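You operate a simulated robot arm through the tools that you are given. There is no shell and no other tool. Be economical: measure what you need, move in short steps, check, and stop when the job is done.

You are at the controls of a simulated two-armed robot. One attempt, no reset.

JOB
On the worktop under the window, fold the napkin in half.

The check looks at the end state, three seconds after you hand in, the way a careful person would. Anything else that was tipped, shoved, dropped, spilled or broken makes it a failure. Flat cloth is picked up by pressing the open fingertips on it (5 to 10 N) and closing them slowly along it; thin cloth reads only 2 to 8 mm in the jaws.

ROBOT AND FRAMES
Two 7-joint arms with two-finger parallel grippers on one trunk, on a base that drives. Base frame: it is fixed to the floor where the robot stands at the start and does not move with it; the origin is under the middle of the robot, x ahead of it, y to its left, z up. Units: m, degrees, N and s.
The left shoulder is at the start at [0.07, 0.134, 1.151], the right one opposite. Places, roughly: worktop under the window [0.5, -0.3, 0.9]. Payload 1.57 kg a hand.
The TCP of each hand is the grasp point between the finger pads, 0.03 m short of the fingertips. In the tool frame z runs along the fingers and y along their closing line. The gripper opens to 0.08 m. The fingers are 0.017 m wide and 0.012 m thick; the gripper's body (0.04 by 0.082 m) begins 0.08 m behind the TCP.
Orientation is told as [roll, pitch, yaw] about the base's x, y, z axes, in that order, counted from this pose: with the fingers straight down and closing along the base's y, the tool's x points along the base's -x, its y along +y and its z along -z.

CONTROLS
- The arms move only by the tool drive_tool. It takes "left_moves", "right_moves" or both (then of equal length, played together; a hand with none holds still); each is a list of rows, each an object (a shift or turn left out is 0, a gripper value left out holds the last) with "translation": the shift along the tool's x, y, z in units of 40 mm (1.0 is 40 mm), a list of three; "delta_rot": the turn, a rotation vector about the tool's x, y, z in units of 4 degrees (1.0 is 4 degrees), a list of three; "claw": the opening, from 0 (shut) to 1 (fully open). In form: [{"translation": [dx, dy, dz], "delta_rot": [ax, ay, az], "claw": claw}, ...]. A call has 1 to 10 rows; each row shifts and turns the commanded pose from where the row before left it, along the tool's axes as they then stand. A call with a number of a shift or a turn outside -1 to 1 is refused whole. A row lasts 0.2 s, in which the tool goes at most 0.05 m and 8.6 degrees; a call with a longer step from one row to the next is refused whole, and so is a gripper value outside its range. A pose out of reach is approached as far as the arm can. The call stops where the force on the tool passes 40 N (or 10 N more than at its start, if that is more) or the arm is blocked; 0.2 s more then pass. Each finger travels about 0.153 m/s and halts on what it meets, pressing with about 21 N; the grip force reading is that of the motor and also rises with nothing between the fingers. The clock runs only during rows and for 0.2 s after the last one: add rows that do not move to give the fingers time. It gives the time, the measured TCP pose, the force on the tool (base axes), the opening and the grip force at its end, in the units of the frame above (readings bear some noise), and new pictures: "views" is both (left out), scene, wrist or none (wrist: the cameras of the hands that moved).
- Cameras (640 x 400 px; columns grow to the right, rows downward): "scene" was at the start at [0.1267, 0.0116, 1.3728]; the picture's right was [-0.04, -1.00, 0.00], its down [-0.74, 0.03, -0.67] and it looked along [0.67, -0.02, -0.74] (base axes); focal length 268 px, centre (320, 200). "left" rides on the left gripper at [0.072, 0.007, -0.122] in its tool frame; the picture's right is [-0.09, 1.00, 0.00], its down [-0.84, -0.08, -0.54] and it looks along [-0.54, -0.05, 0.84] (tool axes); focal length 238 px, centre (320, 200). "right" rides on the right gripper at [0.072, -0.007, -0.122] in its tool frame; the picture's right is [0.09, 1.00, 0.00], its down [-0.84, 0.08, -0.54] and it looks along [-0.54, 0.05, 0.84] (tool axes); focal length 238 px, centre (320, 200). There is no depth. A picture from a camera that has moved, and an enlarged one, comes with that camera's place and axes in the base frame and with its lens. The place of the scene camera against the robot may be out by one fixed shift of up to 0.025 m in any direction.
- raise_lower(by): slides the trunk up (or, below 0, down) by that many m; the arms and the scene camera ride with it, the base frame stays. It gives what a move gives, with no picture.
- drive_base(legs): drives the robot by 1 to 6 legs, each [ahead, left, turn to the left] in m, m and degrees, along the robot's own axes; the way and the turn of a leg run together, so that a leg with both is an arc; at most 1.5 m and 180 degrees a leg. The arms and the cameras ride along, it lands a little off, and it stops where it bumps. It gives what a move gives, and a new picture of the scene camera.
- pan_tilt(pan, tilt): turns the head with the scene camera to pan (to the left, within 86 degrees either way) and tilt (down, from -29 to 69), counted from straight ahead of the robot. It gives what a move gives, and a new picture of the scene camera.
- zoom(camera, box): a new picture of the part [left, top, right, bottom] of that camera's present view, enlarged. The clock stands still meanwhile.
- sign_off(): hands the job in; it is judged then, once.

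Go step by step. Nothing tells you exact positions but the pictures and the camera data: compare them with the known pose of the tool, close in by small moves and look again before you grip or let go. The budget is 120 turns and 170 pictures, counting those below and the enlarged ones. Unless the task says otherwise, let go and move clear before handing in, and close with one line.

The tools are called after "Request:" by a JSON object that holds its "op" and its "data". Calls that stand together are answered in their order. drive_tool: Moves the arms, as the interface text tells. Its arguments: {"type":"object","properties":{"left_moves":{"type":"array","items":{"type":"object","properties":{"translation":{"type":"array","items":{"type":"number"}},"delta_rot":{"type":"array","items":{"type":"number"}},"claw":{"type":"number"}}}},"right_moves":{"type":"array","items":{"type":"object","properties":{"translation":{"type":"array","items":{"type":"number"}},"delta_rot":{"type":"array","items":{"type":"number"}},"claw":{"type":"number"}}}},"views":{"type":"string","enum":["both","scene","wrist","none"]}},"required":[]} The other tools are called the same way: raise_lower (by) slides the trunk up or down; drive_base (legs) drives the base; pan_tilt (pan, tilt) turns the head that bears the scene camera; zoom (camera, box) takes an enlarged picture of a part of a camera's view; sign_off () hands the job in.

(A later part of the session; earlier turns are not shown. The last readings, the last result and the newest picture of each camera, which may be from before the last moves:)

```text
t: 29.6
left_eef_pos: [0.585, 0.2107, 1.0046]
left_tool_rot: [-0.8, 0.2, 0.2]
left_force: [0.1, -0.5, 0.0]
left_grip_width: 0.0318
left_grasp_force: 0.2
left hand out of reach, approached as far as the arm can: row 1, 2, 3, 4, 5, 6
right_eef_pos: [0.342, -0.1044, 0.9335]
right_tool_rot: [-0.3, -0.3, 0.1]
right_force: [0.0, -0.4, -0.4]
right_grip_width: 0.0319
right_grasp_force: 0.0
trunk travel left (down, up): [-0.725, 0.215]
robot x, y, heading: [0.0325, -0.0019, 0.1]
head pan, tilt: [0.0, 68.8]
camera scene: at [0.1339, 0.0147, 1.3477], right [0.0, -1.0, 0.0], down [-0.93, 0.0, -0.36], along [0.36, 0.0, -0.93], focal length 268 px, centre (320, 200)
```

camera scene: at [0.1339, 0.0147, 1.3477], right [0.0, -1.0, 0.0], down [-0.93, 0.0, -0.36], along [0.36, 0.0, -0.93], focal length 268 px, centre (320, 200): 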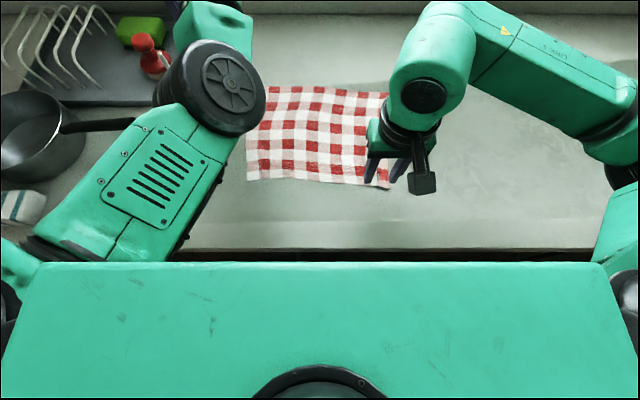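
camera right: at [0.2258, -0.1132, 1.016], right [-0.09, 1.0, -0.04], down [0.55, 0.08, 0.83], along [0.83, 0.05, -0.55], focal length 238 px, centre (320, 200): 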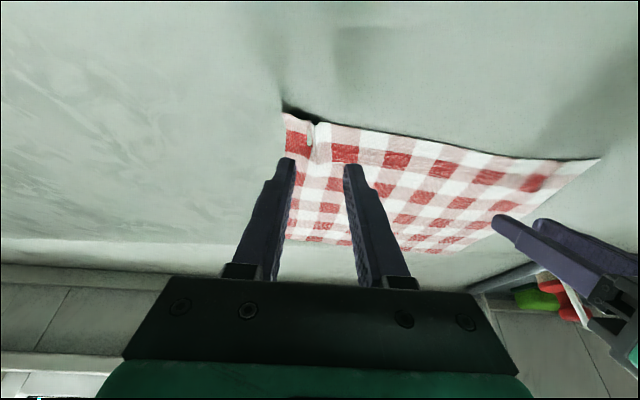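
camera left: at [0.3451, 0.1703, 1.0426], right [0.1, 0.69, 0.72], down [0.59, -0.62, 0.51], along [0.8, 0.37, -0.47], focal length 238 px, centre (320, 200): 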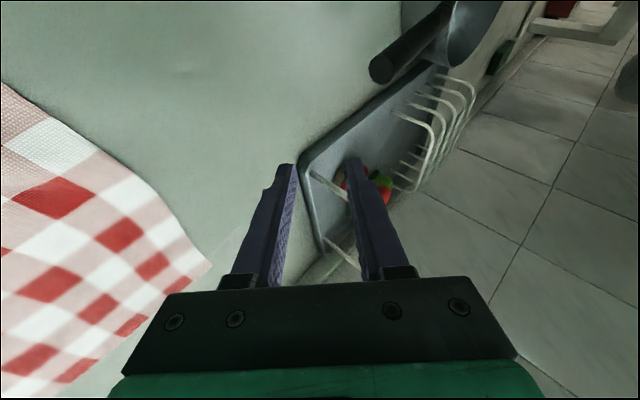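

In this posture the left arm can't come nearer. I'll try to swing the elbow back outward by raising the hand and yawing it in free air.

Request:
{"op": "drive_tool", "data": {"left_moves": [{"translation": [-0.3, 0, -0.8]}, {"translation": [-0.3, 0, -0.8]}, {"translation": [0, 0, -0.6], "delta_rot": [0, 0, 1]}, {"delta_rot": [0, 0, 1]}, {"delta_rot": [0, 0, 1]}, {"delta_rot": [0, 0, 1]}, {"delta_rot": [0, 0, 1]}, {"delta_rot": [0, 0, 1]}, {"delta_rot": [0, 0, 1]}, {"delta_rot": [0, 0, 1]}], "views": "scene"}}

```text
t: 31.8
left_eef_pos: [0.6095, 0.2121, 1.0926]
left_tool_rot: [-0.9, -0.1, -31.8]
left_force: [0.2, -0.4, -0.2]
left_grip_width: 0.0322
left_grasp_force: 0.0
right_eef_pos: [0.3415, -0.1042, 0.9336]
right_tool_rot: [-0.2, -0.3, 0.0]
right_force: [0.8, -0.6, -1.1]
right_grip_width: 0.0319
right_grasp_force: 0.1
trunk travel left (down, up): [-0.725, 0.215]
robot x, y, heading: [0.0292, -0.001, -0.1]
head pan, tilt: [0.0, 68.8]
camera scene: at [0.1342, 0.0145, 1.3477], right [0.0, -1.0, 0.0], down [-0.93, 0.0, -0.36], along [0.36, 0.0, -0.93], focal length 268 px, centre (320, 200)
```

scene: 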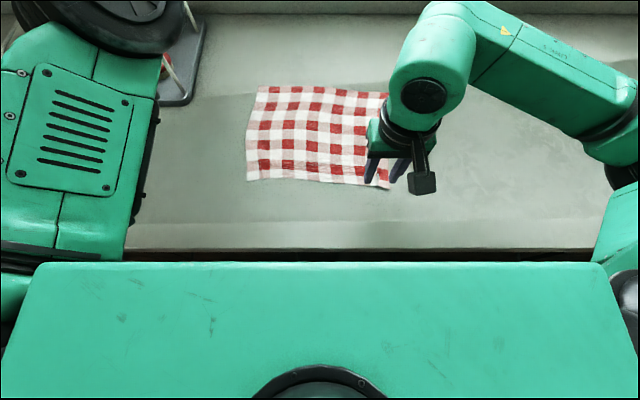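

Request:
{"op": "drive_tool", "data": {"left_moves": [{"delta_rot": [0, 0, 1]}, {"delta_rot": [0, 0, 1]}, {"delta_rot": [0, 0, 1]}, {"delta_rot": [0, 0, 1]}, {"delta_rot": [0, 0, 1]}, {"delta_rot": [0, 0, 1]}, {"delta_rot": [0, 0, 1]}, {"delta_rot": [0, 0, 1]}, {"delta_rot": [0, 0, 1]}, {"delta_rot": [0, 0, 1]}], "views": "scene"}}

```text
t: 34.0
left_eef_pos: [0.6089, 0.2124, 1.0924]
left_tool_rot: [-0.4, -0.6, -71.9]
left_force: [0.5, 1.0, 0.3]
left_grip_width: 0.032
left_grasp_force: 0.0
right_eef_pos: [0.3429, -0.1049, 0.9341]
right_tool_rot: [-0.2, -0.3, 0.2]
right_force: [-1.3, 0.0, 0.4]
right_grip_width: 0.0321
right_grasp_force: 0.1
trunk travel left (down, up): [-0.725, 0.215]
robot x, y, heading: [0.0297, 0.0003, -0.0]
head pan, tilt: [0.0, 68.8]
camera scene: at [0.1341, 0.0145, 1.3477], right [0.0, -1.0, 0.0], down [-0.93, 0.0, -0.36], along [0.36, 0.0, -0.93], focal length 268 px, centre (320, 200)
```

scene: 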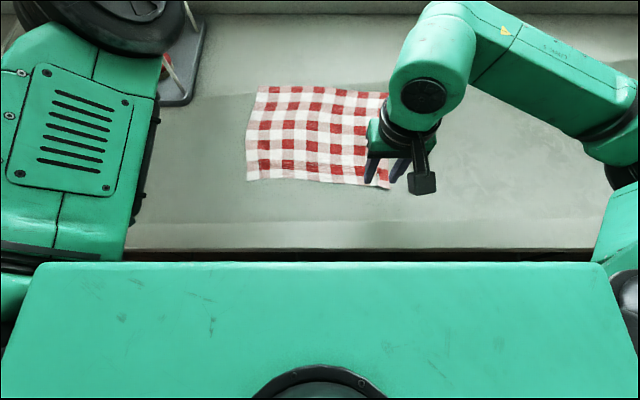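

Only the wrist roll turned, so the elbow didn't swing. I'll undo the yaw and then roll the hand so the body leans outward, which should force the elbow out.

Request:
{"op": "drive_tool", "data": {"left_moves": [{"delta_rot": [0, 0, -1]}, {"delta_rot": [0, 0, -1]}, {"delta_rot": [0, 0, -1]}, {"delta_rot": [0, 0, -1]}, {"delta_rot": [0, 0, -1]}, {"delta_rot": [0, 0, -1]}, {"delta_rot": [0, 0, -1]}, {"delta_rot": [0, 0, -1]}, {"delta_rot": [0, 0, -1]}, {"delta_rot": [0, 0, -1]}], "views": "none"}}

Request:
{"op": "drive_tool", "data": {"left_moves": [{"delta_rot": [0, 0, -1]}, {"delta_rot": [0, 0, -1]}, {"delta_rot": [0, 0, -1]}, {"delta_rot": [0, 0, -1]}, {"delta_rot": [0, 0, -1]}, {"delta_rot": [0, 0, -1]}, {"delta_rot": [0, 0, -1]}, {"delta_rot": [0, 0, -1]}], "views": "none"}}

Request:
{"op": "drive_tool", "data": {"left_moves": [{"delta_rot": [1, 0, 0]}, {"delta_rot": [1, 0, 0]}, {"delta_rot": [1, 0, 0]}, {"delta_rot": [1, 0, 0]}, {"delta_rot": [1, 0, 0]}, {"delta_rot": [1, 0, 0]}, {"delta_rot": [1, 0, 0]}, {"delta_rot": [1, 0, 0]}, {"delta_rot": [1, 0, 0]}, {"delta_rot": [1, 0, 0]}], "views": "scene"}}

```text
t: 36.2
left_eef_pos: [0.6084, 0.2127, 1.0925]
left_tool_rot: [-0.9, -0.2, -31.7]
left_force: [-0.2, -0.6, -0.1]
left_grip_width: 0.032
left_grasp_force: 0.1
right_eef_pos: [0.3418, -0.1055, 0.934]
right_tool_rot: [-0.1, -0.3, 0.1]
right_force: [-1.1, 0.0, -1.4]
right_grip_width: 0.0322
right_grasp_force: 0.2
trunk travel left (down, up): [-0.725, 0.215]
robot x, y, heading: [0.0326, 0.0016, 0.1]
head pan, tilt: [0.0, 68.8]
```

```text
t: 38.0
left_eef_pos: [0.6086, 0.2123, 1.0915]
left_tool_rot: [-0.8, 0.2, 0.2]
left_force: [0.0, -0.3, 0.1]
left_grip_width: 0.0317
left_grasp_force: 0.2
right_eef_pos: [0.3422, -0.1041, 0.9323]
right_tool_rot: [-0.2, -0.3, 0.1]
right_force: [0.3, -0.5, -0.2]
right_grip_width: 0.032
right_grasp_force: 0.1
trunk travel left (down, up): [-0.725, 0.215]
robot x, y, heading: [0.0301, 0.0005, 0.4]
head pan, tilt: [0.0, 68.8]
```

```text
t: 40.2
left_eef_pos: [0.6095, 0.2112, 1.0919]
left_tool_rot: [-40.9, 0.4, 0.2]
left_force: [0.0, 0.0, 0.4]
left_grip_width: 0.0323
left_grasp_force: 0.1
right_eef_pos: [0.3416, -0.1048, 0.9333]
right_tool_rot: [-0.1, -0.3, 0.2]
right_force: [-0.2, 0.9, 0.2]
right_grip_width: 0.0319
right_grasp_force: 0.0
trunk travel left (down, up): [-0.725, 0.215]
robot x, y, heading: [0.0313, 0.0013, 0.2]
head pan, tilt: [0.0, 68.8]
camera scene: at [0.134, 0.0154, 1.3477], right [0.0, -1.0, 0.0], down [-0.93, 0.0, -0.36], along [0.36, 0.0, -0.93], focal length 268 px, centre (320, 200)
```

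scene: 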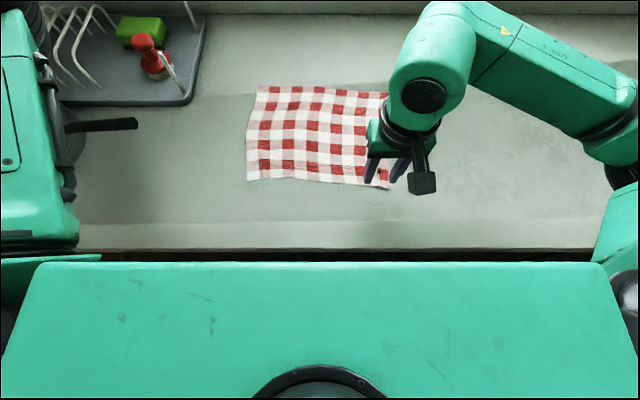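

The elbow is swinging outward. I'll continue rolling a little while drawing the hand back.

Request:
{"op": "drive_tool", "data": {"left_moves": [{"delta_rot": [1, 0, 0]}, {"delta_rot": [1, 0, 0]}, {"delta_rot": [1, 0, 0], "translation": [0.3, 0, 0]}, {"delta_rot": [1, 0, 0], "translation": [0.4, 0, 0]}, {"translation": [0.5, 0, 0]}, {"translation": [0.5, 0, 0]}, {"translation": [0.5, 0, 0]}, {"translation": [0.5, 0, 0]}], "views": "scene"}}

```text
t: 42.0
left_eef_pos: [0.5001, 0.2108, 1.0931]
left_tool_rot: [-56.8, 0.2, 0.1]
left_force: [0.0, 0.0, -0.1]
left_grip_width: 0.032
left_grasp_force: 0.2
left hand out of reach, approached as far as the arm can: row 3, 4, 5
right_eef_pos: [0.3414, -0.1052, 0.9351]
right_tool_rot: [-0.3, -0.3, 0.1]
right_force: [0.5, 0.2, 0.7]
right_grip_width: 0.0321
right_grasp_force: 0.0
trunk travel left (down, up): [-0.725, 0.215]
robot x, y, heading: [0.0337, 0.0013, -0.1]
head pan, tilt: [0.0, 68.8]
camera scene: at [0.1334, 0.0151, 1.3477], right [0.0, -1.0, 0.0], down [-0.93, 0.0, -0.36], along [0.36, 0.0, -0.93], focal length 268 px, centre (320, 200)
```

scene: 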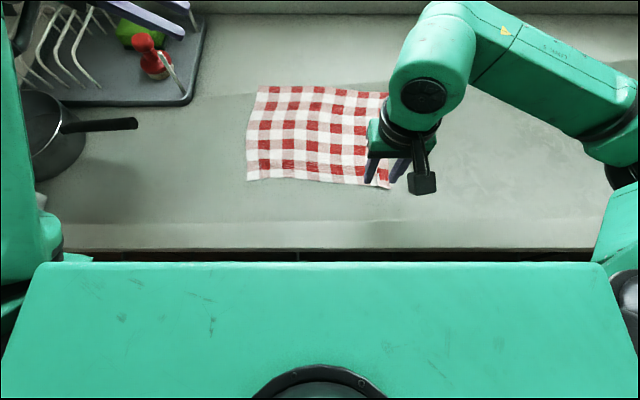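

The elbow is out now, so I'll level the hand again.

Request:
{"op": "drive_tool", "data": {"left_moves": [{"delta_rot": [-1, 0, 0]}, {"delta_rot": [-1, 0, 0]}, {"delta_rot": [-1, 0, 0]}, {"delta_rot": [-1, 0, 0]}, {"delta_rot": [-1, 0, 0]}, {"delta_rot": [-1, 0, 0]}, {"delta_rot": [-1, 0, 0]}, {"delta_rot": [-1, 0, 0]}, {"delta_rot": [-1, 0, 0]}, {"delta_rot": [-1, 0, 0]}], "views": "scene"}}

```text
t: 44.2
left_eef_pos: [0.5001, 0.2205, 1.0881]
left_tool_rot: [-17.9, 0.8, 1.8]
left_force: [-0.7, 0.3, -0.2]
left_grip_width: 0.0318
left_grasp_force: 0.0
right_eef_pos: [0.3419, -0.1048, 0.9344]
right_tool_rot: [-0.1, -0.3, 0.1]
right_force: [-0.2, -0.4, 0.3]
right_grip_width: 0.0319
right_grasp_force: 0.1
trunk travel left (down, up): [-0.725, 0.215]
robot x, y, heading: [0.0314, 0.0, -0.2]
head pan, tilt: [0.0, 68.8]
camera scene: at [0.1335, 0.0143, 1.3478], right [0.0, -1.0, 0.0], down [-0.93, 0.0, -0.36], along [0.36, 0.0, -0.93], focal length 268 px, centre (320, 200)
```

scene: 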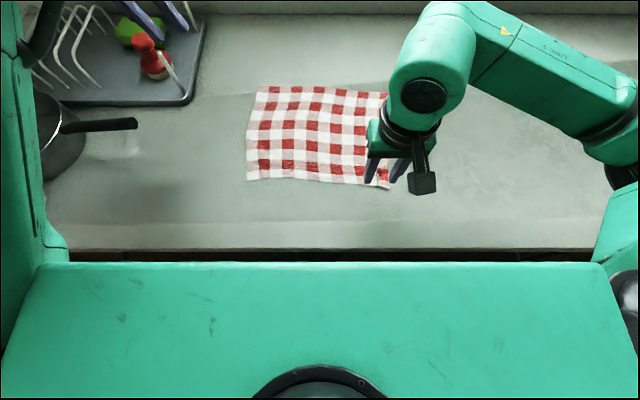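

Request:
{"op": "drive_tool", "data": {"left_moves": [{"delta_rot": [-1, 0, 0]}, {"delta_rot": [-1, 0, 0]}, {"delta_rot": [-1, 0, 0]}, {"delta_rot": [-1, 0, 0]}, {"delta_rot": [-0.4, 0, 0.4]}, {"translation": [0.4, -0.5, 0.5]}, {"translation": [0.4, -0.5, 0.5]}, {"translation": [0.4, -0.5, 0.5]}, {"translation": [0.4, -0.4, 0.5]}], "views": "both"}}

```text
t: 46.2
left_eef_pos: [0.5378, 0.2548, 1.041]
left_tool_rot: [0.2, 0.3, -0.9]
left_force: [-0.2, 0.8, -0.1]
left_grip_width: 0.032
left_grasp_force: 0.0
left hand out of reach, approached as far as the arm can: row 1, 2, 3, 4, 5, 6, 7, 8, 9
right_eef_pos: [0.3425, -0.1045, 0.9341]
right_tool_rot: [-0.2, -0.1, 0.1]
right_force: [0.3, 0.1, 0.2]
right_grip_width: 0.0318
right_grasp_force: 0.1
trunk travel left (down, up): [-0.725, 0.215]
robot x, y, heading: [0.0282, 0.0003, -0.1]
head pan, tilt: [0.0, 68.8]
camera scene: at [0.1346, 0.0147, 1.3477], right [0.0, -1.0, 0.0], down [-0.93, 0.0, -0.36], along [0.36, 0.0, -0.93], focal length 268 px, centre (320, 200)
camera left: at [0.4677, 0.2621, 1.1622], right [0.11, 0.99, 0.01], down [0.84, -0.09, 0.54], along [0.53, -0.05, -0.84], focal length 238 px, centre (320, 200)
```

scene: 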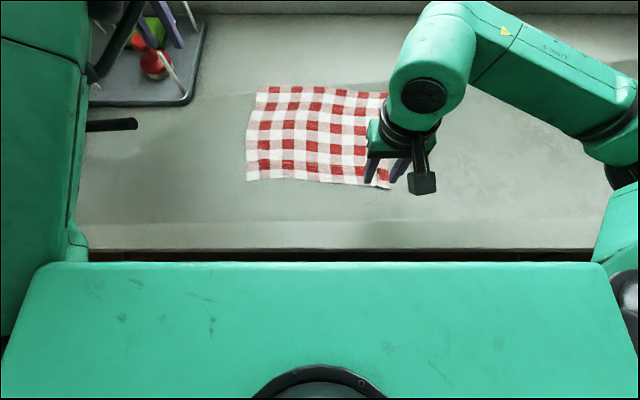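
left: 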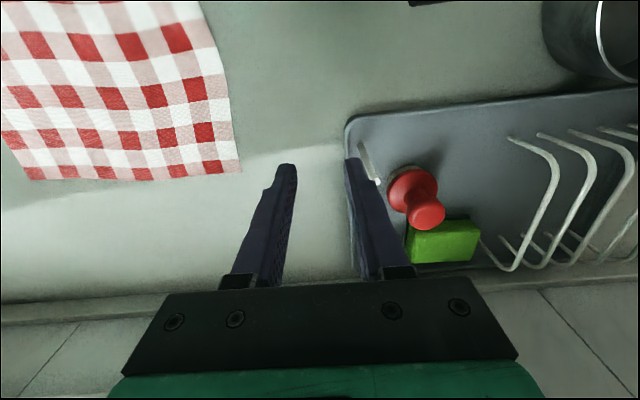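

The left arm is still at a wrist limit. I'll roll it out again, bring the hand in close while rolled so the elbow has to fold back and outward, and then level it. The right hand moves aside for room.

Request:
{"op": "drive_tool", "data": {"left_moves": [{"translation": [-0.3, 0, -0.7]}, {"delta_rot": [1, 0, 0], "translation": [0, 0, -0.4]}, {"delta_rot": [1, 0, 0]}, {"delta_rot": [1, 0, 0]}, {"delta_rot": [1, 0, 0]}, {"delta_rot": [1, 0, 0]}, {"delta_rot": [1, 0, 0]}, {"delta_rot": [1, 0, 0]}, {"delta_rot": [1, 0, 0]}, {"delta_rot": [1, 0, 0]}], "right_moves": [{"translation": [0, -0.2, -1]}, {"translation": [0, -0.5, -0.8]}, {"translation": [0, -1, -0.4]}, {"translation": [0, -1, 0]}, {"translation": [0, -1, 0]}, {"translation": [0, -1, 0]}, {}, {}, {}, {}], "views": "none"}}

Request:
{"op": "drive_tool", "data": {"left_moves": [{"delta_rot": [1, 0, 0]}, {"delta_rot": [1, 0, 0]}, {"delta_rot": [1, 0, 0]}, {"delta_rot": [1, 0, 0]}, {"delta_rot": [1, 0, 0]}, {"delta_rot": [1, 0, 0]}, {"delta_rot": [1, 0, 0]}], "views": "scene"}}

```text
t: 48.4
left_eef_pos: [0.5528, 0.2512, 1.0855]
left_tool_rot: [-35.3, 0.2, -1.4]
left_force: [-0.4, -0.9, -0.5]
left_grip_width: 0.0321
left_grasp_force: 0.1
right_eef_pos: [0.3425, -0.293, 1.0226]
right_tool_rot: [-0.2, -0.3, -0.1]
right_force: [0.4, -0.5, -0.5]
right_grip_width: 0.0319
right_grasp_force: 0.1
trunk travel left (down, up): [-0.725, 0.215]
robot x, y, heading: [0.0292, -0.0025, 0.1]
head pan, tilt: [0.0, 68.8]
```

```text
t: 50.0
left_eef_pos: [0.5516, 0.2523, 1.0851]
left_tool_rot: [-63.3, 0.2, -1.4]
left_force: [0.2, 0.9, 0.1]
left_grip_width: 0.0319
left_grasp_force: 0.1
right_eef_pos: [0.3422, -0.2914, 1.0235]
right_tool_rot: [-0.2, -0.3, 0.0]
right_force: [0.0, -0.3, -0.3]
right_grip_width: 0.032
right_grasp_force: 0.1
trunk travel left (down, up): [-0.725, 0.215]
robot x, y, heading: [0.0308, 0.0006, 0.0]
head pan, tilt: [0.0, 68.8]
camera scene: at [0.1342, 0.0153, 1.3477], right [0.0, -1.0, 0.0], down [-0.93, 0.0, -0.36], along [0.36, 0.0, -0.93], focal length 268 px, centre (320, 200)
```

scene: 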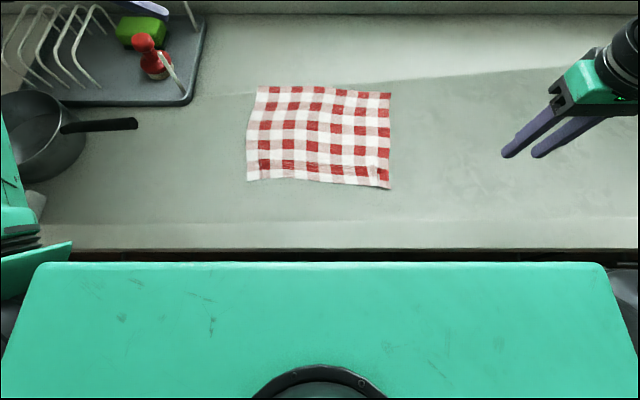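

Request:
{"op": "drive_tool", "data": {"left_moves": [{"translation": [0.2, -0.14, 0.7]}, {"translation": [0.3, -0.14, 0.7]}, {"translation": [0.47, -0.14, 0.6]}, {"translation": [0.5, -0.14, 0.6]}, {"translation": [0.55, -0.14, 0.5]}, {"translation": [0.55, -0.14, 0.5]}, {"translation": [0.55, -0.14, 0.4]}, {"translation": [0.55, -0.14, 0.3]}, {}], "views": "scene"}}

```text
t: 52.0
left_eef_pos: [0.4071, 0.1108, 1.0436]
left_tool_rot: [-64.1, 1.0, -0.1]
left_force: [0.4, 0.3, -0.6]
left_grip_width: 0.0319
left_grasp_force: 0.1
left hand out of reach, approached as far as the arm can: row 7, 8
right_eef_pos: [0.3416, -0.2922, 1.0224]
right_tool_rot: [-0.2, -0.2, 0.1]
right_force: [-0.5, -0.9, -1.4]
right_grip_width: 0.0321
right_grasp_force: 0.0
trunk travel left (down, up): [-0.725, 0.215]
robot x, y, heading: [0.0302, 0.0004, -0.0]
head pan, tilt: [0.0, 68.8]
camera scene: at [0.1341, 0.0144, 1.3477], right [0.0, -1.0, 0.0], down [-0.93, 0.0, -0.36], along [0.36, 0.0, -0.93], focal length 268 px, centre (320, 200)
```

scene: 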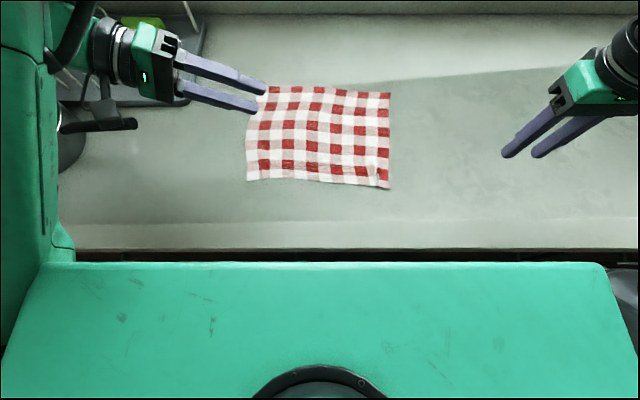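

Request:
{"op": "drive_tool", "data": {"left_moves": [{"delta_rot": [-1, 0, 0]}, {"delta_rot": [-1, 0, 0]}, {"delta_rot": [-1, 0, 0]}, {"delta_rot": [-1, 0, 0]}, {"delta_rot": [-1, 0, 0]}, {"delta_rot": [-1, 0, 0]}, {"delta_rot": [-1, 0, 0]}, {"delta_rot": [-1, 0, 0]}], "views": "scene"}}

```text
t: 53.8
left_eef_pos: [0.4364, 0.196, 1.0448]
left_tool_rot: [-32.7, 0.4, 0.0]
left_force: [-0.6, 0.4, -0.4]
left_grip_width: 0.0321
left_grasp_force: 0.2
left hand out of reach, approached as far as the arm can: row 1, 2, 3, 4, 5, 6, 7, 8
right_eef_pos: [0.342, -0.2941, 1.0224]
right_tool_rot: [-0.2, -0.3, 0.1]
right_force: [-0.3, 0.1, 0.6]
right_grip_width: 0.0318
right_grasp_force: 0.0
trunk travel left (down, up): [-0.725, 0.215]
robot x, y, heading: [0.0268, -0.0039, -0.2]
head pan, tilt: [0.0, 68.8]
camera scene: at [0.1341, 0.0144, 1.3477], right [0.0, -1.0, 0.0], down [-0.93, 0.0, -0.36], along [0.36, 0.0, -0.93], focal length 268 px, centre (320, 200)
```

scene: 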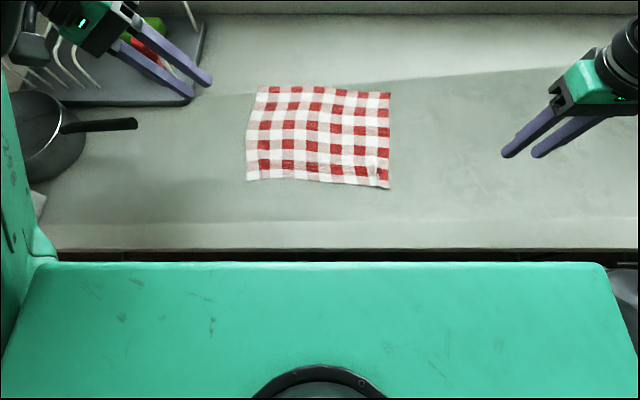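

Let me look left to understand the left arm's posture.

Request:
{"op": "pan_tilt", "data": {"pan": 55, "tilt": 25}}

```text
t: 55.1
left_eef_pos: [0.438, 0.1923, 1.0458]
left_tool_rot: [-32.9, 0.1, -0.4]
left_force: [-0.3, 0.2, -0.4]
left_grip_width: 0.0321
left_grasp_force: 0.0
right_eef_pos: [0.3419, -0.294, 1.0237]
right_tool_rot: [-0.2, -0.3, 0.1]
right_force: [0.0, 1.0, 0.4]
right_grip_width: 0.0322
right_grasp_force: 0.0
trunk travel left (down, up): [-0.725, 0.215]
robot x, y, heading: [0.0306, 0.0027, 0.3]
head pan, tilt: [55.0, 25.0]
camera scene: at [0.1311, 0.0898, 1.4071], right [0.82, -0.57, 0.0], down [-0.24, -0.35, -0.91], along [0.52, 0.74, -0.42], focal length 268 px, centre (320, 200)
```

scene: 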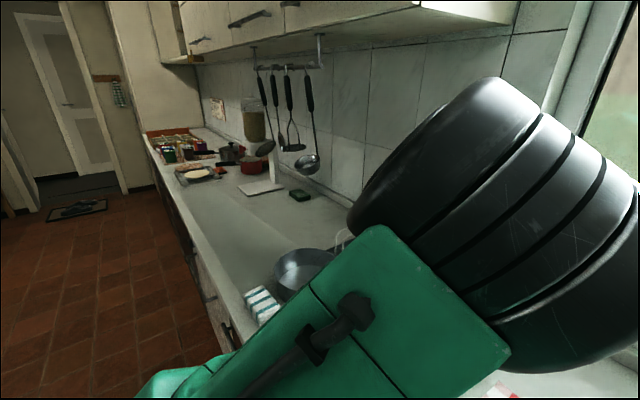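

The left elbow is high, so this arm serves the far side well but not the near side. New plan: fold the right edge over to the left, with the left hand on the far-right corner and the right hand on the near-right corner. I'll level the left hand while reaching forward.

Request:
{"op": "drive_tool", "data": {"left_moves": [{"translation": [-0.4, 0, -0.2], "delta_rot": [-1, 0, 0]}, {"translation": [-0.5, 0, 0], "delta_rot": [-1, 0, 0]}, {"translation": [-0.5, 0, 0], "delta_rot": [-1, 0, 0]}, {"translation": [-0.5, 0, 0], "delta_rot": [-1, 0, 0]}, {"translation": [-0.5, 0, 0], "delta_rot": [-1, 0, 0]}, {"translation": [-0.5, 0, 0], "delta_rot": [-1, 0, 0]}, {"translation": [-0.4, 0, 0], "delta_rot": [-1, 0, 0]}, {"translation": [-0.3, 0, 0], "delta_rot": [-1, 0, 0]}, {"delta_rot": [-0.2, 0, 0]}], "views": "none"}}

Request:
{"op": "pan_tilt", "data": {"pan": 0, "tilt": 62}}

```text
t: 57.1
left_eef_pos: [0.5869, 0.1982, 1.0539]
left_tool_rot: [1.7, 0.2, -1.4]
left_force: [0.9, 0.3, 0.2]
left_grip_width: 0.032
left_grasp_force: 0.1
left hand out of reach, approached as far as the arm can: row 1, 2, 4
right_eef_pos: [0.3417, -0.2927, 1.0234]
right_tool_rot: [-0.2, -0.3, 0.1]
right_force: [0.5, 0.4, -0.6]
right_grip_width: 0.0323
right_grasp_force: 0.2
trunk travel left (down, up): [-0.725, 0.215]
robot x, y, heading: [0.03, -0.0032, -0.1]
head pan, tilt: [55.0, 25.0]
```

```text
t: 58.3
left_eef_pos: [0.5865, 0.1996, 1.0529]
left_tool_rot: [1.6, 0.2, -1.4]
left_force: [0.1, 0.7, 0.1]
left_grip_width: 0.0321
left_grasp_force: 0.1
right_eef_pos: [0.342, -0.2927, 1.0226]
right_tool_rot: [-0.2, -0.3, 0.0]
right_force: [0.3, 1.2, -0.2]
right_grip_width: 0.0317
right_grasp_force: 0.1
trunk travel left (down, up): [-0.725, 0.215]
robot x, y, heading: [0.0303, 0.0, 0.1]
head pan, tilt: [0.0, 62.0]
camera scene: at [0.1426, 0.0145, 1.3548], right [0.0, -1.0, 0.0], down [-0.88, 0.0, -0.47], along [0.47, 0.0, -0.88], focal length 268 px, centre (320, 200)
```

scene: 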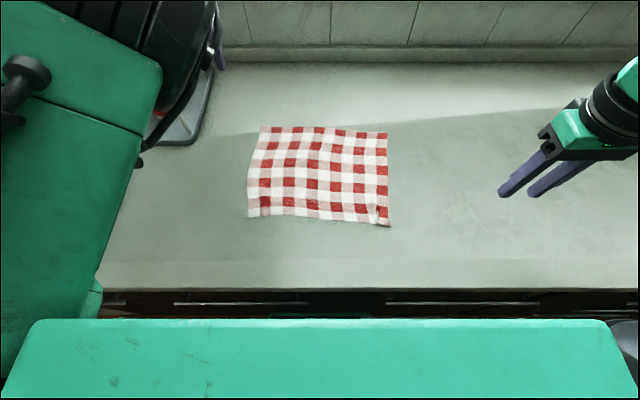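

Request:
{"op": "drive_tool", "data": {"left_moves": [{"translation": [0, -0.83, 0.1], "delta_rot": [0.4, 0, -0.35]}, {"translation": [0, -0.83, 0.1]}, {"translation": [0, -0.83, 0.1]}, {"translation": [0, -0.83, 0.1]}, {"translation": [0, -0.83, 0.1]}], "views": "both"}}

```text
t: 59.5
left_eef_pos: [0.5912, 0.1736, 1.0588]
left_tool_rot: [0.1, 0.4, 0.0]
left_force: [-0.6, 0.2, -0.8]
left_grip_width: 0.0321
left_grasp_force: 0.0
left hand out of reach, approached as far as the arm can: row 1, 2, 3, 4, 5
right_eef_pos: [0.3417, -0.2936, 1.0233]
right_tool_rot: [-0.2, -0.2, 0.0]
right_force: [-0.7, 0.4, 0.3]
right_grip_width: 0.032
right_grasp_force: 0.1
trunk travel left (down, up): [-0.725, 0.215]
robot x, y, heading: [0.032, -0.0016, -0.0]
head pan, tilt: [0.0, 62.0]
camera scene: at [0.1425, 0.0146, 1.3548], right [0.0, -1.0, 0.0], down [-0.88, 0.0, -0.47], along [0.47, 0.0, -0.88], focal length 268 px, centre (320, 200)
camera left: at [0.5192, 0.1806, 1.181], right [0.09, 1.0, 0.0], down [0.84, -0.08, 0.54], along [0.53, -0.05, -0.84], focal length 238 px, centre (320, 200)
```

scene: 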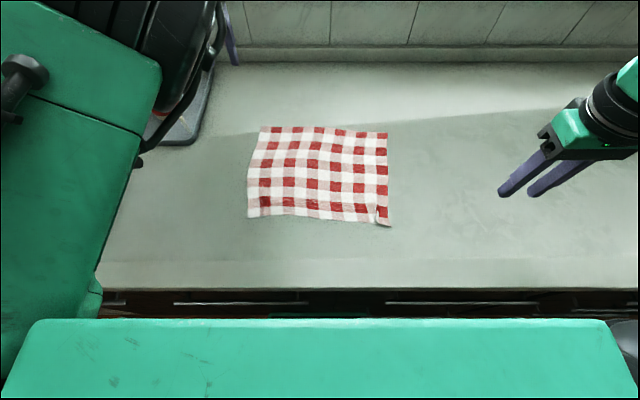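
left: 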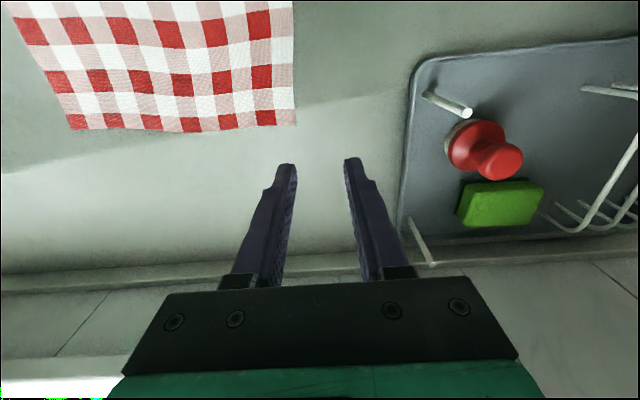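

The limit seems to ease at lower height, so I'll lower the left hand and slide right, beyond the far edge of the napkin.

Request:
{"op": "drive_tool", "data": {"left_moves": [{"translation": [0, 0, 0.8]}, {"translation": [0, 0, 0.8]}, {"translation": [0, 0, 0.6]}, {"translation": [0, -0.6, 0]}, {"translation": [0, -0.6, 0]}, {"translation": [0, -0.6, 0]}, {"translation": [0, -0.6, 0]}], "views": "scene"}}

```text
t: 61.1
left_eef_pos: [0.5912, 0.175, 1.0602]
left_tool_rot: [0.0, 0.4, 0.0]
left_force: [-0.2, -0.1, 0.4]
left_grip_width: 0.032
left_grasp_force: 0.1
left hand out of reach, approached as far as the arm can: row 1, 2, 3, 4, 5, 6, 7
right_eef_pos: [0.342, -0.2923, 1.0239]
right_tool_rot: [-0.2, -0.3, 0.2]
right_force: [-1.1, 0.0, 0.6]
right_grip_width: 0.0318
right_grasp_force: 0.1
trunk travel left (down, up): [-0.725, 0.215]
robot x, y, heading: [0.0295, 0.001, -0.3]
head pan, tilt: [0.0, 62.0]
camera scene: at [0.1425, 0.0144, 1.3548], right [0.0, -1.0, 0.0], down [-0.88, 0.0, -0.47], along [0.47, 0.0, -0.88], focal length 268 px, centre (320, 200)
```

scene: 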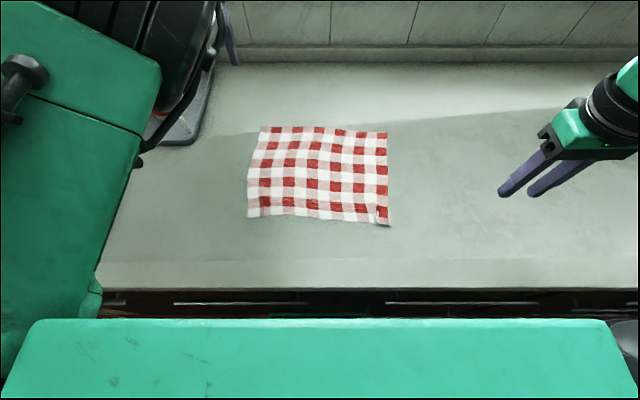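

All motions toward the shoulder are blocked, which looks like the elbow bent the wrong way at its stop. I'll extend the arm up and out to straighten it, then come back.

Request:
{"op": "drive_tool", "data": {"left_moves": [{"translation": [0, 0, -1]}, {"translation": [0, 0, -1]}, {"translation": [0, 0, -1]}, {"translation": [0, 0, -1]}, {"translation": [0, 0, -1]}, {"translation": [0, 0, -1]}, {"translation": [0, 0, -1]}], "views": "scene"}}

Request:
{"op": "pan_tilt", "data": {"pan": 45, "tilt": 15}}

```text
t: 62.7
left_eef_pos: [0.5217, 0.2045, 1.2561]
left_tool_rot: [0.1, 0.0, 0.0]
left_force: [-1.1, 0.8, -0.1]
left_grip_width: 0.032
left_grasp_force: 0.0
left hand out of reach, approached as far as the arm can: row 3, 4, 5, 6, 7
right_eef_pos: [0.339, -0.2941, 1.0228]
right_tool_rot: [-0.2, -0.4, 0.0]
right_force: [-1.1, -0.9, 0.5]
right_grip_width: 0.032
right_grasp_force: 0.0
trunk travel left (down, up): [-0.725, 0.215]
robot x, y, heading: [0.0309, -0.0006, 0.2]
head pan, tilt: [0.0, 62.0]
camera scene: at [0.1401, 0.0138, 1.355], right [0.0, -1.0, 0.0], down [-0.88, 0.0, -0.47], along [0.47, 0.0, -0.88], focal length 268 px, centre (320, 200)
```

scene: 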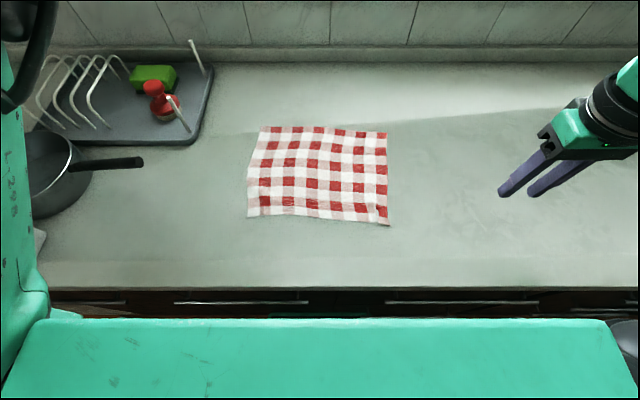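

```text
t: 63.9
left_eef_pos: [0.5221, 0.2053, 1.2561]
left_tool_rot: [0.2, 0.0, 0.0]
left_force: [-0.4, 0.3, -1.0]
left_grip_width: 0.0319
left_grasp_force: 0.1
right_eef_pos: [0.3421, -0.2941, 1.022]
right_tool_rot: [-0.2, -0.4, 0.1]
right_force: [0.6, -0.5, 0.2]
right_grip_width: 0.032
right_grasp_force: 0.0
trunk travel left (down, up): [-0.725, 0.215]
robot x, y, heading: [0.0332, 0.0009, -0.0]
head pan, tilt: [45.0, 15.0]
camera scene: at [0.144, 0.0803, 1.4233], right [0.71, -0.71, 0.0], down [-0.18, -0.18, -0.97], along [0.68, 0.68, -0.26], focal length 268 px, centre (320, 200)
```

scene: 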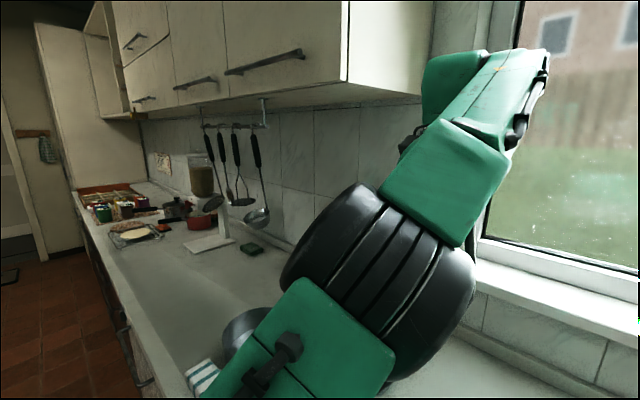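

The arm is nearly straight now. I'll come back down and inward and see which way the elbow folds.

Request:
{"op": "drive_tool", "data": {"left_moves": [{"translation": [0.5, 0, 0.3]}, {"translation": [0.5, 0, 0.5]}, {"translation": [0.5, 0, 0.7]}, {"translation": [0.3, 0, 0.8]}, {"translation": [0, 0, 0.8]}], "views": "scene"}}

```text
t: 65.0
left_eef_pos: [0.492, 0.2551, 1.1634]
left_tool_rot: [-1.5, -0.5, 0.5]
left_force: [-0.7, 0.6, -0.3]
left_grip_width: 0.0322
left_grasp_force: 0.0
left hand out of reach, approached as far as the arm can: row 2, 3, 4, 5
right_eef_pos: [0.3411, -0.2929, 1.0227]
right_tool_rot: [-0.3, -0.3, 0.1]
right_force: [1.0, 0.3, 0.6]
right_grip_width: 0.0319
right_grasp_force: 0.0
trunk travel left (down, up): [-0.725, 0.215]
robot x, y, heading: [0.0314, 0.0042, 0.0]
head pan, tilt: [45.0, 15.0]
camera scene: at [0.1446, 0.0809, 1.4234], right [0.71, -0.71, 0.0], down [-0.18, -0.18, -0.97], along [0.68, 0.68, -0.26], focal length 268 px, centre (320, 200)
```

scene: 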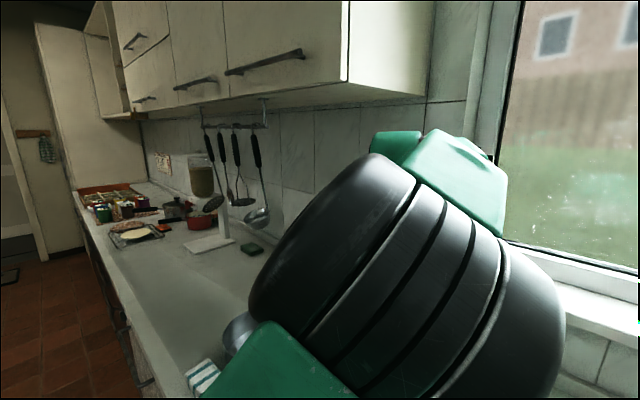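

It's still folding the wrong way, so I'll extend fully along the shoulder–hand line before returning.

Request:
{"op": "drive_tool", "data": {"left_moves": [{"translation": [-0.4, 0, -0.9]}, {"translation": [-0.4, 0, -0.9]}, {"translation": [-0.5, 0, -0.8]}, {"translation": [-0.6, 0, -0.7]}, {"translation": [-0.6, 0, -0.7]}, {"translation": [-0.6, 0, -0.7]}, {"translation": [-0.6, 0, -0.7]}, {"translation": [-0.6, 0, -0.7]}], "views": "scene"}}

```text
t: 66.8
left_eef_pos: [0.5317, 0.2525, 1.2481]
left_tool_rot: [0.1, 0.1, 0.0]
left_force: [-0.2, 0.3, 0.3]
left_grip_width: 0.0319
left_grasp_force: 0.0
left hand out of reach, approached as far as the arm can: row 3, 4, 5, 6, 7, 8
right_eef_pos: [0.3426, -0.2929, 1.0226]
right_tool_rot: [-0.1, -0.3, 0.1]
right_force: [-0.9, 0.7, -0.4]
right_grip_width: 0.032
right_grasp_force: 0.0
trunk travel left (down, up): [-0.725, 0.215]
robot x, y, heading: [0.0294, 0.0013, -0.2]
head pan, tilt: [45.0, 15.0]
camera scene: at [0.1444, 0.0806, 1.4234], right [0.71, -0.71, 0.0], down [-0.18, -0.18, -0.97], along [0.68, 0.68, -0.26], focal length 268 px, centre (320, 200)
```

scene: 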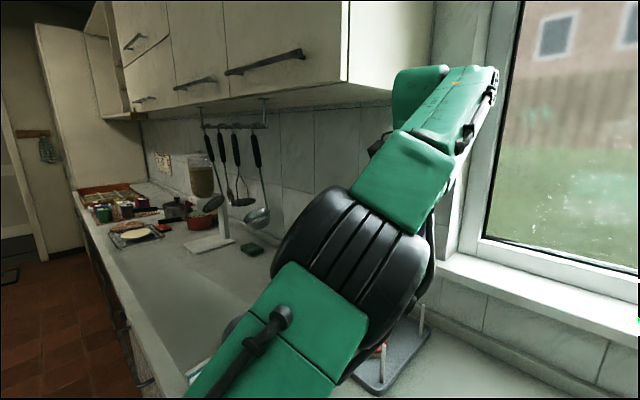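

Request:
{"op": "drive_tool", "data": {"left_moves": [{"translation": [-0.6, 0, -0.7], "delta_rot": [1, 0, 0]}, {"delta_rot": [1, 0, 0]}, {"delta_rot": [1, 0, 0]}, {"delta_rot": [1, 0, 0]}, {"delta_rot": [1, 0, 0]}, {"translation": [0.4, -0.3, 0.4]}, {"translation": [0.4, -0.3, 0.4]}, {"translation": [0.4, -0.3, 0.4]}, {"translation": [0.4, -0.3, 0.4]}], "views": "scene"}}

```text
t: 68.8
left_eef_pos: [0.4459, 0.1943, 1.1955]
left_tool_rot: [-20.2, 0.1, 0.2]
left_force: [0.6, -0.1, 1.1]
left_grip_width: 0.032
left_grasp_force: 0.1
left hand out of reach, approached as far as the arm can: row 1, 2, 3, 4, 5
right_eef_pos: [0.3395, -0.2943, 1.0229]
right_tool_rot: [-0.1, -0.5, 0.2]
right_force: [0.2, -0.6, -0.2]
right_grip_width: 0.0321
right_grasp_force: 0.0
trunk travel left (down, up): [-0.725, 0.215]
robot x, y, heading: [0.0295, -0.0013, -0.0]
head pan, tilt: [45.0, 15.0]
camera scene: at [0.1415, 0.0782, 1.4237], right [0.71, -0.71, 0.0], down [-0.18, -0.18, -0.97], along [0.68, 0.68, -0.26], focal length 268 px, centre (320, 200)
```

scene: 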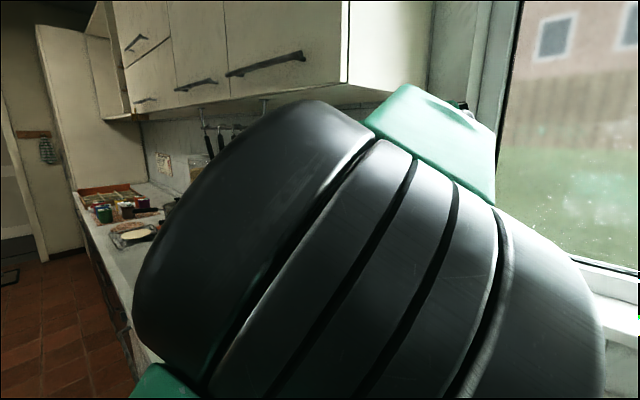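

Request:
{"op": "drive_tool", "data": {"left_moves": [{"translation": [0, -0.25, 0.7]}, {"translation": [0, -0.25, 0.7]}, {"translation": [0, -0.25, 0.7]}, {"translation": [0, 0, 0.7]}], "views": "scene"}}

```text
t: 69.8
left_eef_pos: [0.4947, 0.1939, 1.1262]
left_tool_rot: [-21.5, -0.8, 0.7]
left_force: [0.4, -0.7, -0.2]
left_grip_width: 0.0319
left_grasp_force: 0.0
left hand out of reach, approached as far as the arm can: row 1, 2, 3, 4
right_eef_pos: [0.3425, -0.2922, 1.0214]
right_tool_rot: [-0.2, -0.2, 0.1]
right_force: [0.3, -0.9, 0.1]
right_grip_width: 0.032
right_grasp_force: 0.0
trunk travel left (down, up): [-0.725, 0.215]
robot x, y, heading: [0.0317, 0.0017, 0.1]
head pan, tilt: [45.0, 15.0]
camera scene: at [0.1452, 0.0811, 1.4233], right [0.71, -0.71, 0.0], down [-0.18, -0.18, -0.97], along [0.68, 0.68, -0.26], focal length 268 px, centre (320, 200)
```

scene: 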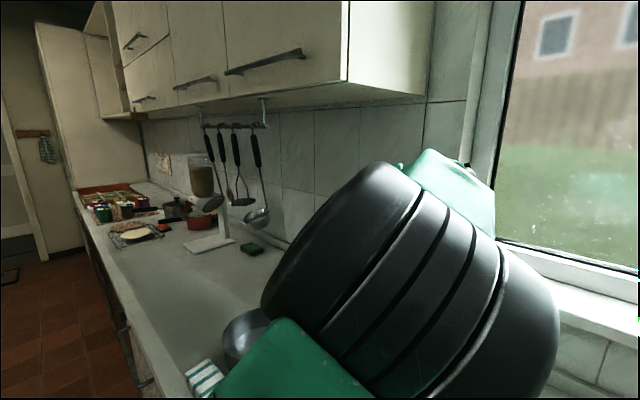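

The left wrist limit keeps this arm unusable near the cloth, so I'll do the fold with the right hand alone, one corner after the other. I'll lift the left hand clear, restore the view, and shift the base a little left.

Request:
{"op": "drive_tool", "data": {"left_moves": [{"translation": [0, 0.2, -0.6]}, {"translation": [0, 0.2, -0.6]}, {"translation": [0, 0.2, -0.6]}, {}], "views": "none"}}

Request:
{"op": "pan_tilt", "data": {"pan": 0, "tilt": 62}}

Request:
{"op": "drive_base", "data": {"legs": [[-0.015, 0, 0], [0, 0.1, 0]]}}

```text
t: 70.8
left_eef_pos: [0.4925, 0.235, 1.1806]
left_tool_rot: [-19.7, 0.3, -0.2]
left_force: [-0.4, 0.0, -0.9]
left_grip_width: 0.032
left_grasp_force: 0.1
right_eef_pos: [0.341, -0.2925, 1.0226]
right_tool_rot: [-0.2, -0.2, 0.2]
right_force: [-0.2, 0.2, -0.2]
right_grip_width: 0.0321
right_grasp_force: 0.0
trunk travel left (down, up): [-0.725, 0.215]
robot x, y, heading: [0.032, 0.0017, 0.2]
head pan, tilt: [45.0, 15.0]
```

```text
t: 72.0
left_eef_pos: [0.4923, 0.2368, 1.1808]
left_tool_rot: [-19.9, 0.2, 0.1]
left_force: [0.5, -0.7, -0.1]
left_grip_width: 0.0319
left_grasp_force: 0.1
right_eef_pos: [0.3401, -0.2927, 1.0228]
right_tool_rot: [-0.3, -0.3, 0.2]
right_force: [0.1, -0.8, 0.4]
right_grip_width: 0.0319
right_grasp_force: 0.0
trunk travel left (down, up): [-0.725, 0.215]
robot x, y, heading: [0.0324, 0.002, -0.2]
head pan, tilt: [0.0, 62.0]
camera scene: at [0.1426, 0.0145, 1.3548], right [0.0, -1.0, 0.0], down [-0.88, 0.0, -0.47], along [0.47, 0.0, -0.88], focal length 268 px, centre (320, 200)
```

scene: 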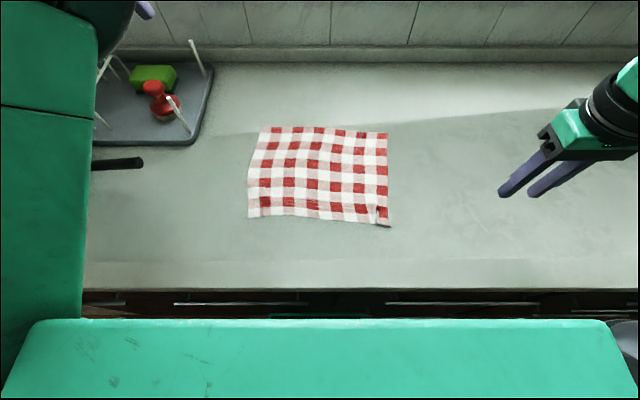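

```text
t: 73.5
left_eef_pos: [0.4778, 0.3328, 1.1814]
left_tool_rot: [-19.7, 0.2, -0.1]
left_force: [-0.6, -0.4, 0.5]
left_grip_width: 0.0321
left_grasp_force: 0.2
right_eef_pos: [0.3262, -0.1949, 1.0221]
right_tool_rot: [-0.1, -0.3, 0.1]
right_force: [-0.2, 0.8, -0.7]
right_grip_width: 0.0317
right_grasp_force: 0.0
trunk travel left (down, up): [-0.725, 0.215]
robot x, y, heading: [0.0125, 0.1017, 0.0]
head pan, tilt: [0.0, 62.0]
camera scene: at [0.1273, 0.1126, 1.3548], right [0.0, -1.0, 0.0], down [-0.88, 0.0, -0.47], along [0.47, 0.0, -0.88], focal length 268 px, centre (320, 200)
```

scene: 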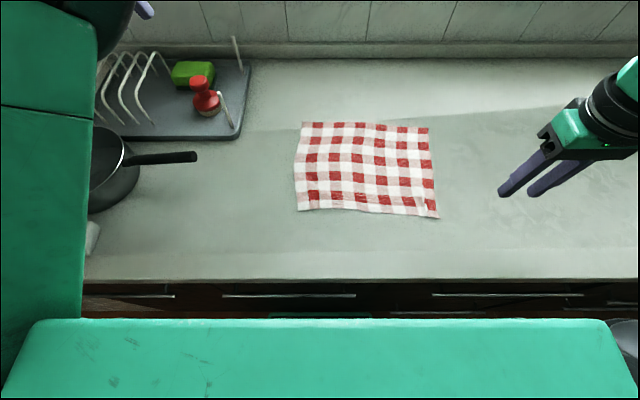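

Now the right hand goes over the near-right corner; the fingers close along y, so the pinch will run parallel to the right edge.

Request:
{"op": "drive_tool", "data": {"right_moves": [{"translation": [-0.3, 0.675, 0.77]}, {"translation": [-0.3, 0.675, 0.77]}, {"translation": [-0.3, 0.675, 0.77]}, {}], "views": "wrist"}}

```text
t: 74.5
left_eef_pos: [0.4775, 0.3343, 1.1809]
left_tool_rot: [-19.9, 0.2, -0.2]
left_force: [0.0, -0.5, -0.3]
left_grip_width: 0.0319
left_grasp_force: 0.0
right_eef_pos: [0.3618, -0.1143, 0.9303]
right_tool_rot: [-0.1, -0.3, 0.0]
right_force: [0.0, -0.7, 0.1]
right_grip_width: 0.0321
right_grasp_force: 0.0
trunk travel left (down, up): [-0.725, 0.215]
robot x, y, heading: [0.0194, 0.1047, -0.4]
head pan, tilt: [0.0, 62.0]
camera right: at [0.2887, -0.1213, 1.0515], right [-0.09, 1.0, 0.0], down [0.83, 0.08, 0.55], along [0.54, 0.05, -0.84], focal length 238 px, centre (320, 200)
```

right: 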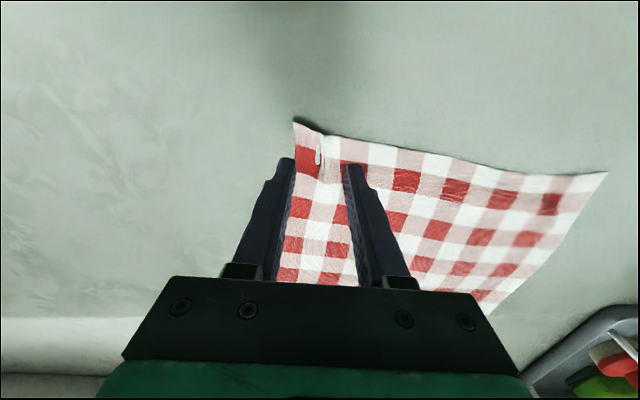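

The leftover ridge is right between the fingers at y≈−0.114. I'll descend and press.

Request:
{"op": "drive_tool", "data": {"right_moves": [{"translation": [0.05, 0, 0.5]}, {"translation": [0, 0, 0.45]}, {"translation": [0, 0, 0.04]}, {}], "views": "none"}}

```text
t: 75.5
left_eef_pos: [0.4773, 0.334, 1.1815]
left_tool_rot: [-19.9, 0.3, -0.2]
left_force: [-0.6, -0.3, -0.4]
left_grip_width: 0.0319
left_grasp_force: 0.1
right_eef_pos: [0.3597, -0.1124, 0.891]
right_tool_rot: [-0.2, -0.4, 0.0]
right_force: [1.5, -0.3, 6.2]
right_grip_width: 0.0316
right_grasp_force: 0.0
trunk travel left (down, up): [-0.725, 0.215]
robot x, y, heading: [0.0182, 0.101, -0.2]
head pan, tilt: [0.0, 62.0]
```

6 N of contact is good, so I'll close slowly.

Request:
{"op": "drive_tool", "data": {"right_moves": [{"claw": 0.36}, {"claw": 0.32}, {"claw": 0.28}, {"claw": 0.24}, {"claw": 0.2}, {"claw": 0.15}, {"claw": 0.1}, {"claw": 0.05}, {"claw": 0}, {}], "views": "wrist"}}

```text
t: 77.7
left_eef_pos: [0.478, 0.3361, 1.1804]
left_tool_rot: [-20.0, 0.2, -0.1]
left_force: [0.1, 0.1, -0.5]
left_grip_width: 0.0321
left_grasp_force: 0.1
right_eef_pos: [0.3599, -0.1121, 0.892]
right_tool_rot: [-0.1, -0.3, 0.0]
right_force: [0.4, 1.0, 8.0]
right_grip_width: 0.0054
right_grasp_force: 21.2
trunk travel left (down, up): [-0.725, 0.215]
robot x, y, heading: [0.0147, 0.1012, 0.1]
head pan, tilt: [0.0, 62.0]
camera right: at [0.2868, -0.1198, 1.0124], right [-0.09, 1.0, 0.0], down [0.83, 0.08, 0.55], along [0.54, 0.05, -0.84], focal length 238 px, centre (320, 200)
```

right: 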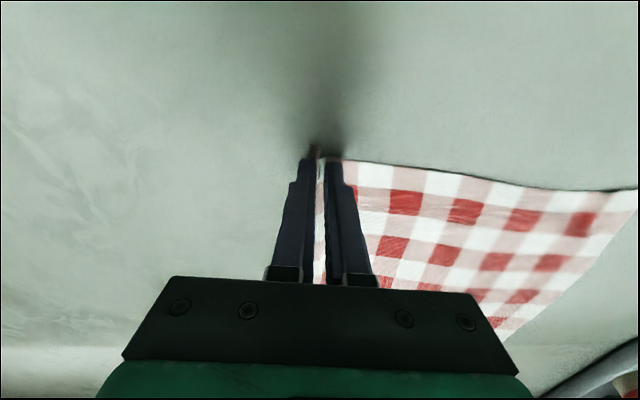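

The grip is 5.4 mm with the edge pinched. I'll lift and carry the corner in an arc over toward the near-left corner.

Request:
{"op": "drive_tool", "data": {"right_moves": [{"translation": [0, 0.2, -0.6]}, {"translation": [-0.06, 0.6, -0.6]}, {"translation": [-0.06, 0.75, -0.5]}, {"translation": [-0.06, 0.75, -0.25]}, {"translation": [-0.06, 0.75, 0]}, {"translation": [-0.06, 0.75, 0.25]}, {"translation": [-0.08, 0.75, 0.4]}, {"translation": [-0.1, 0.7, 0.4]}, {"translation": [-0.1, 0.6, 0.3]}, {}], "views": "both"}}

```text
t: 79.9
left_eef_pos: [0.4781, 0.3345, 1.1811]
left_tool_rot: [-19.9, 0.2, -0.1]
left_force: [0.1, -0.2, 0.1]
left_grip_width: 0.0318
left_grasp_force: 0.2
right_eef_pos: [0.3848, 0.1204, 0.9153]
right_tool_rot: [-0.2, -0.4, 0.0]
right_force: [-0.1, 0.4, -0.4]
right_grip_width: 0.0024
right_grasp_force: 21.5
trunk travel left (down, up): [-0.725, 0.215]
robot x, y, heading: [0.0165, 0.0941, -0.2]
head pan, tilt: [0.0, 62.0]
camera scene: at [0.1275, 0.1139, 1.3548], right [0.0, -1.0, 0.0], down [-0.88, 0.0, -0.47], along [0.47, 0.0, -0.88], focal length 268 px, centre (320, 200)
camera right: at [0.3103, 0.1129, 1.0352], right [-0.09, 1.0, 0.0], down [0.83, 0.08, 0.55], along [0.54, 0.05, -0.84], focal length 238 px, centre (320, 200)
```

scene: 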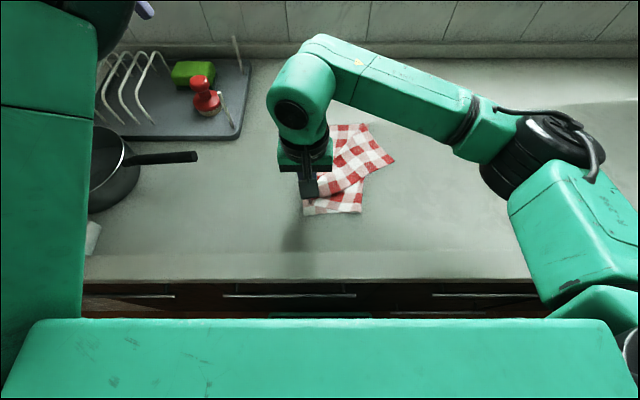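
right: 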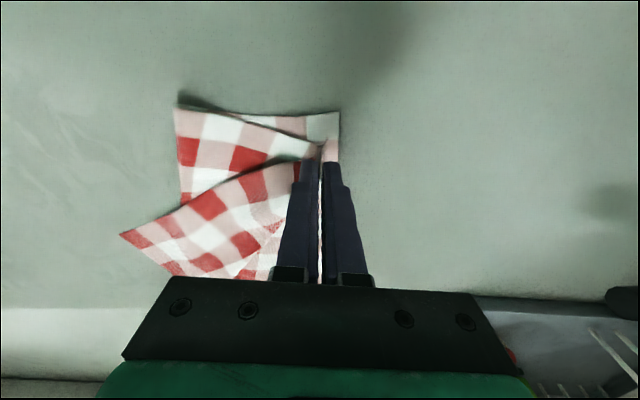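

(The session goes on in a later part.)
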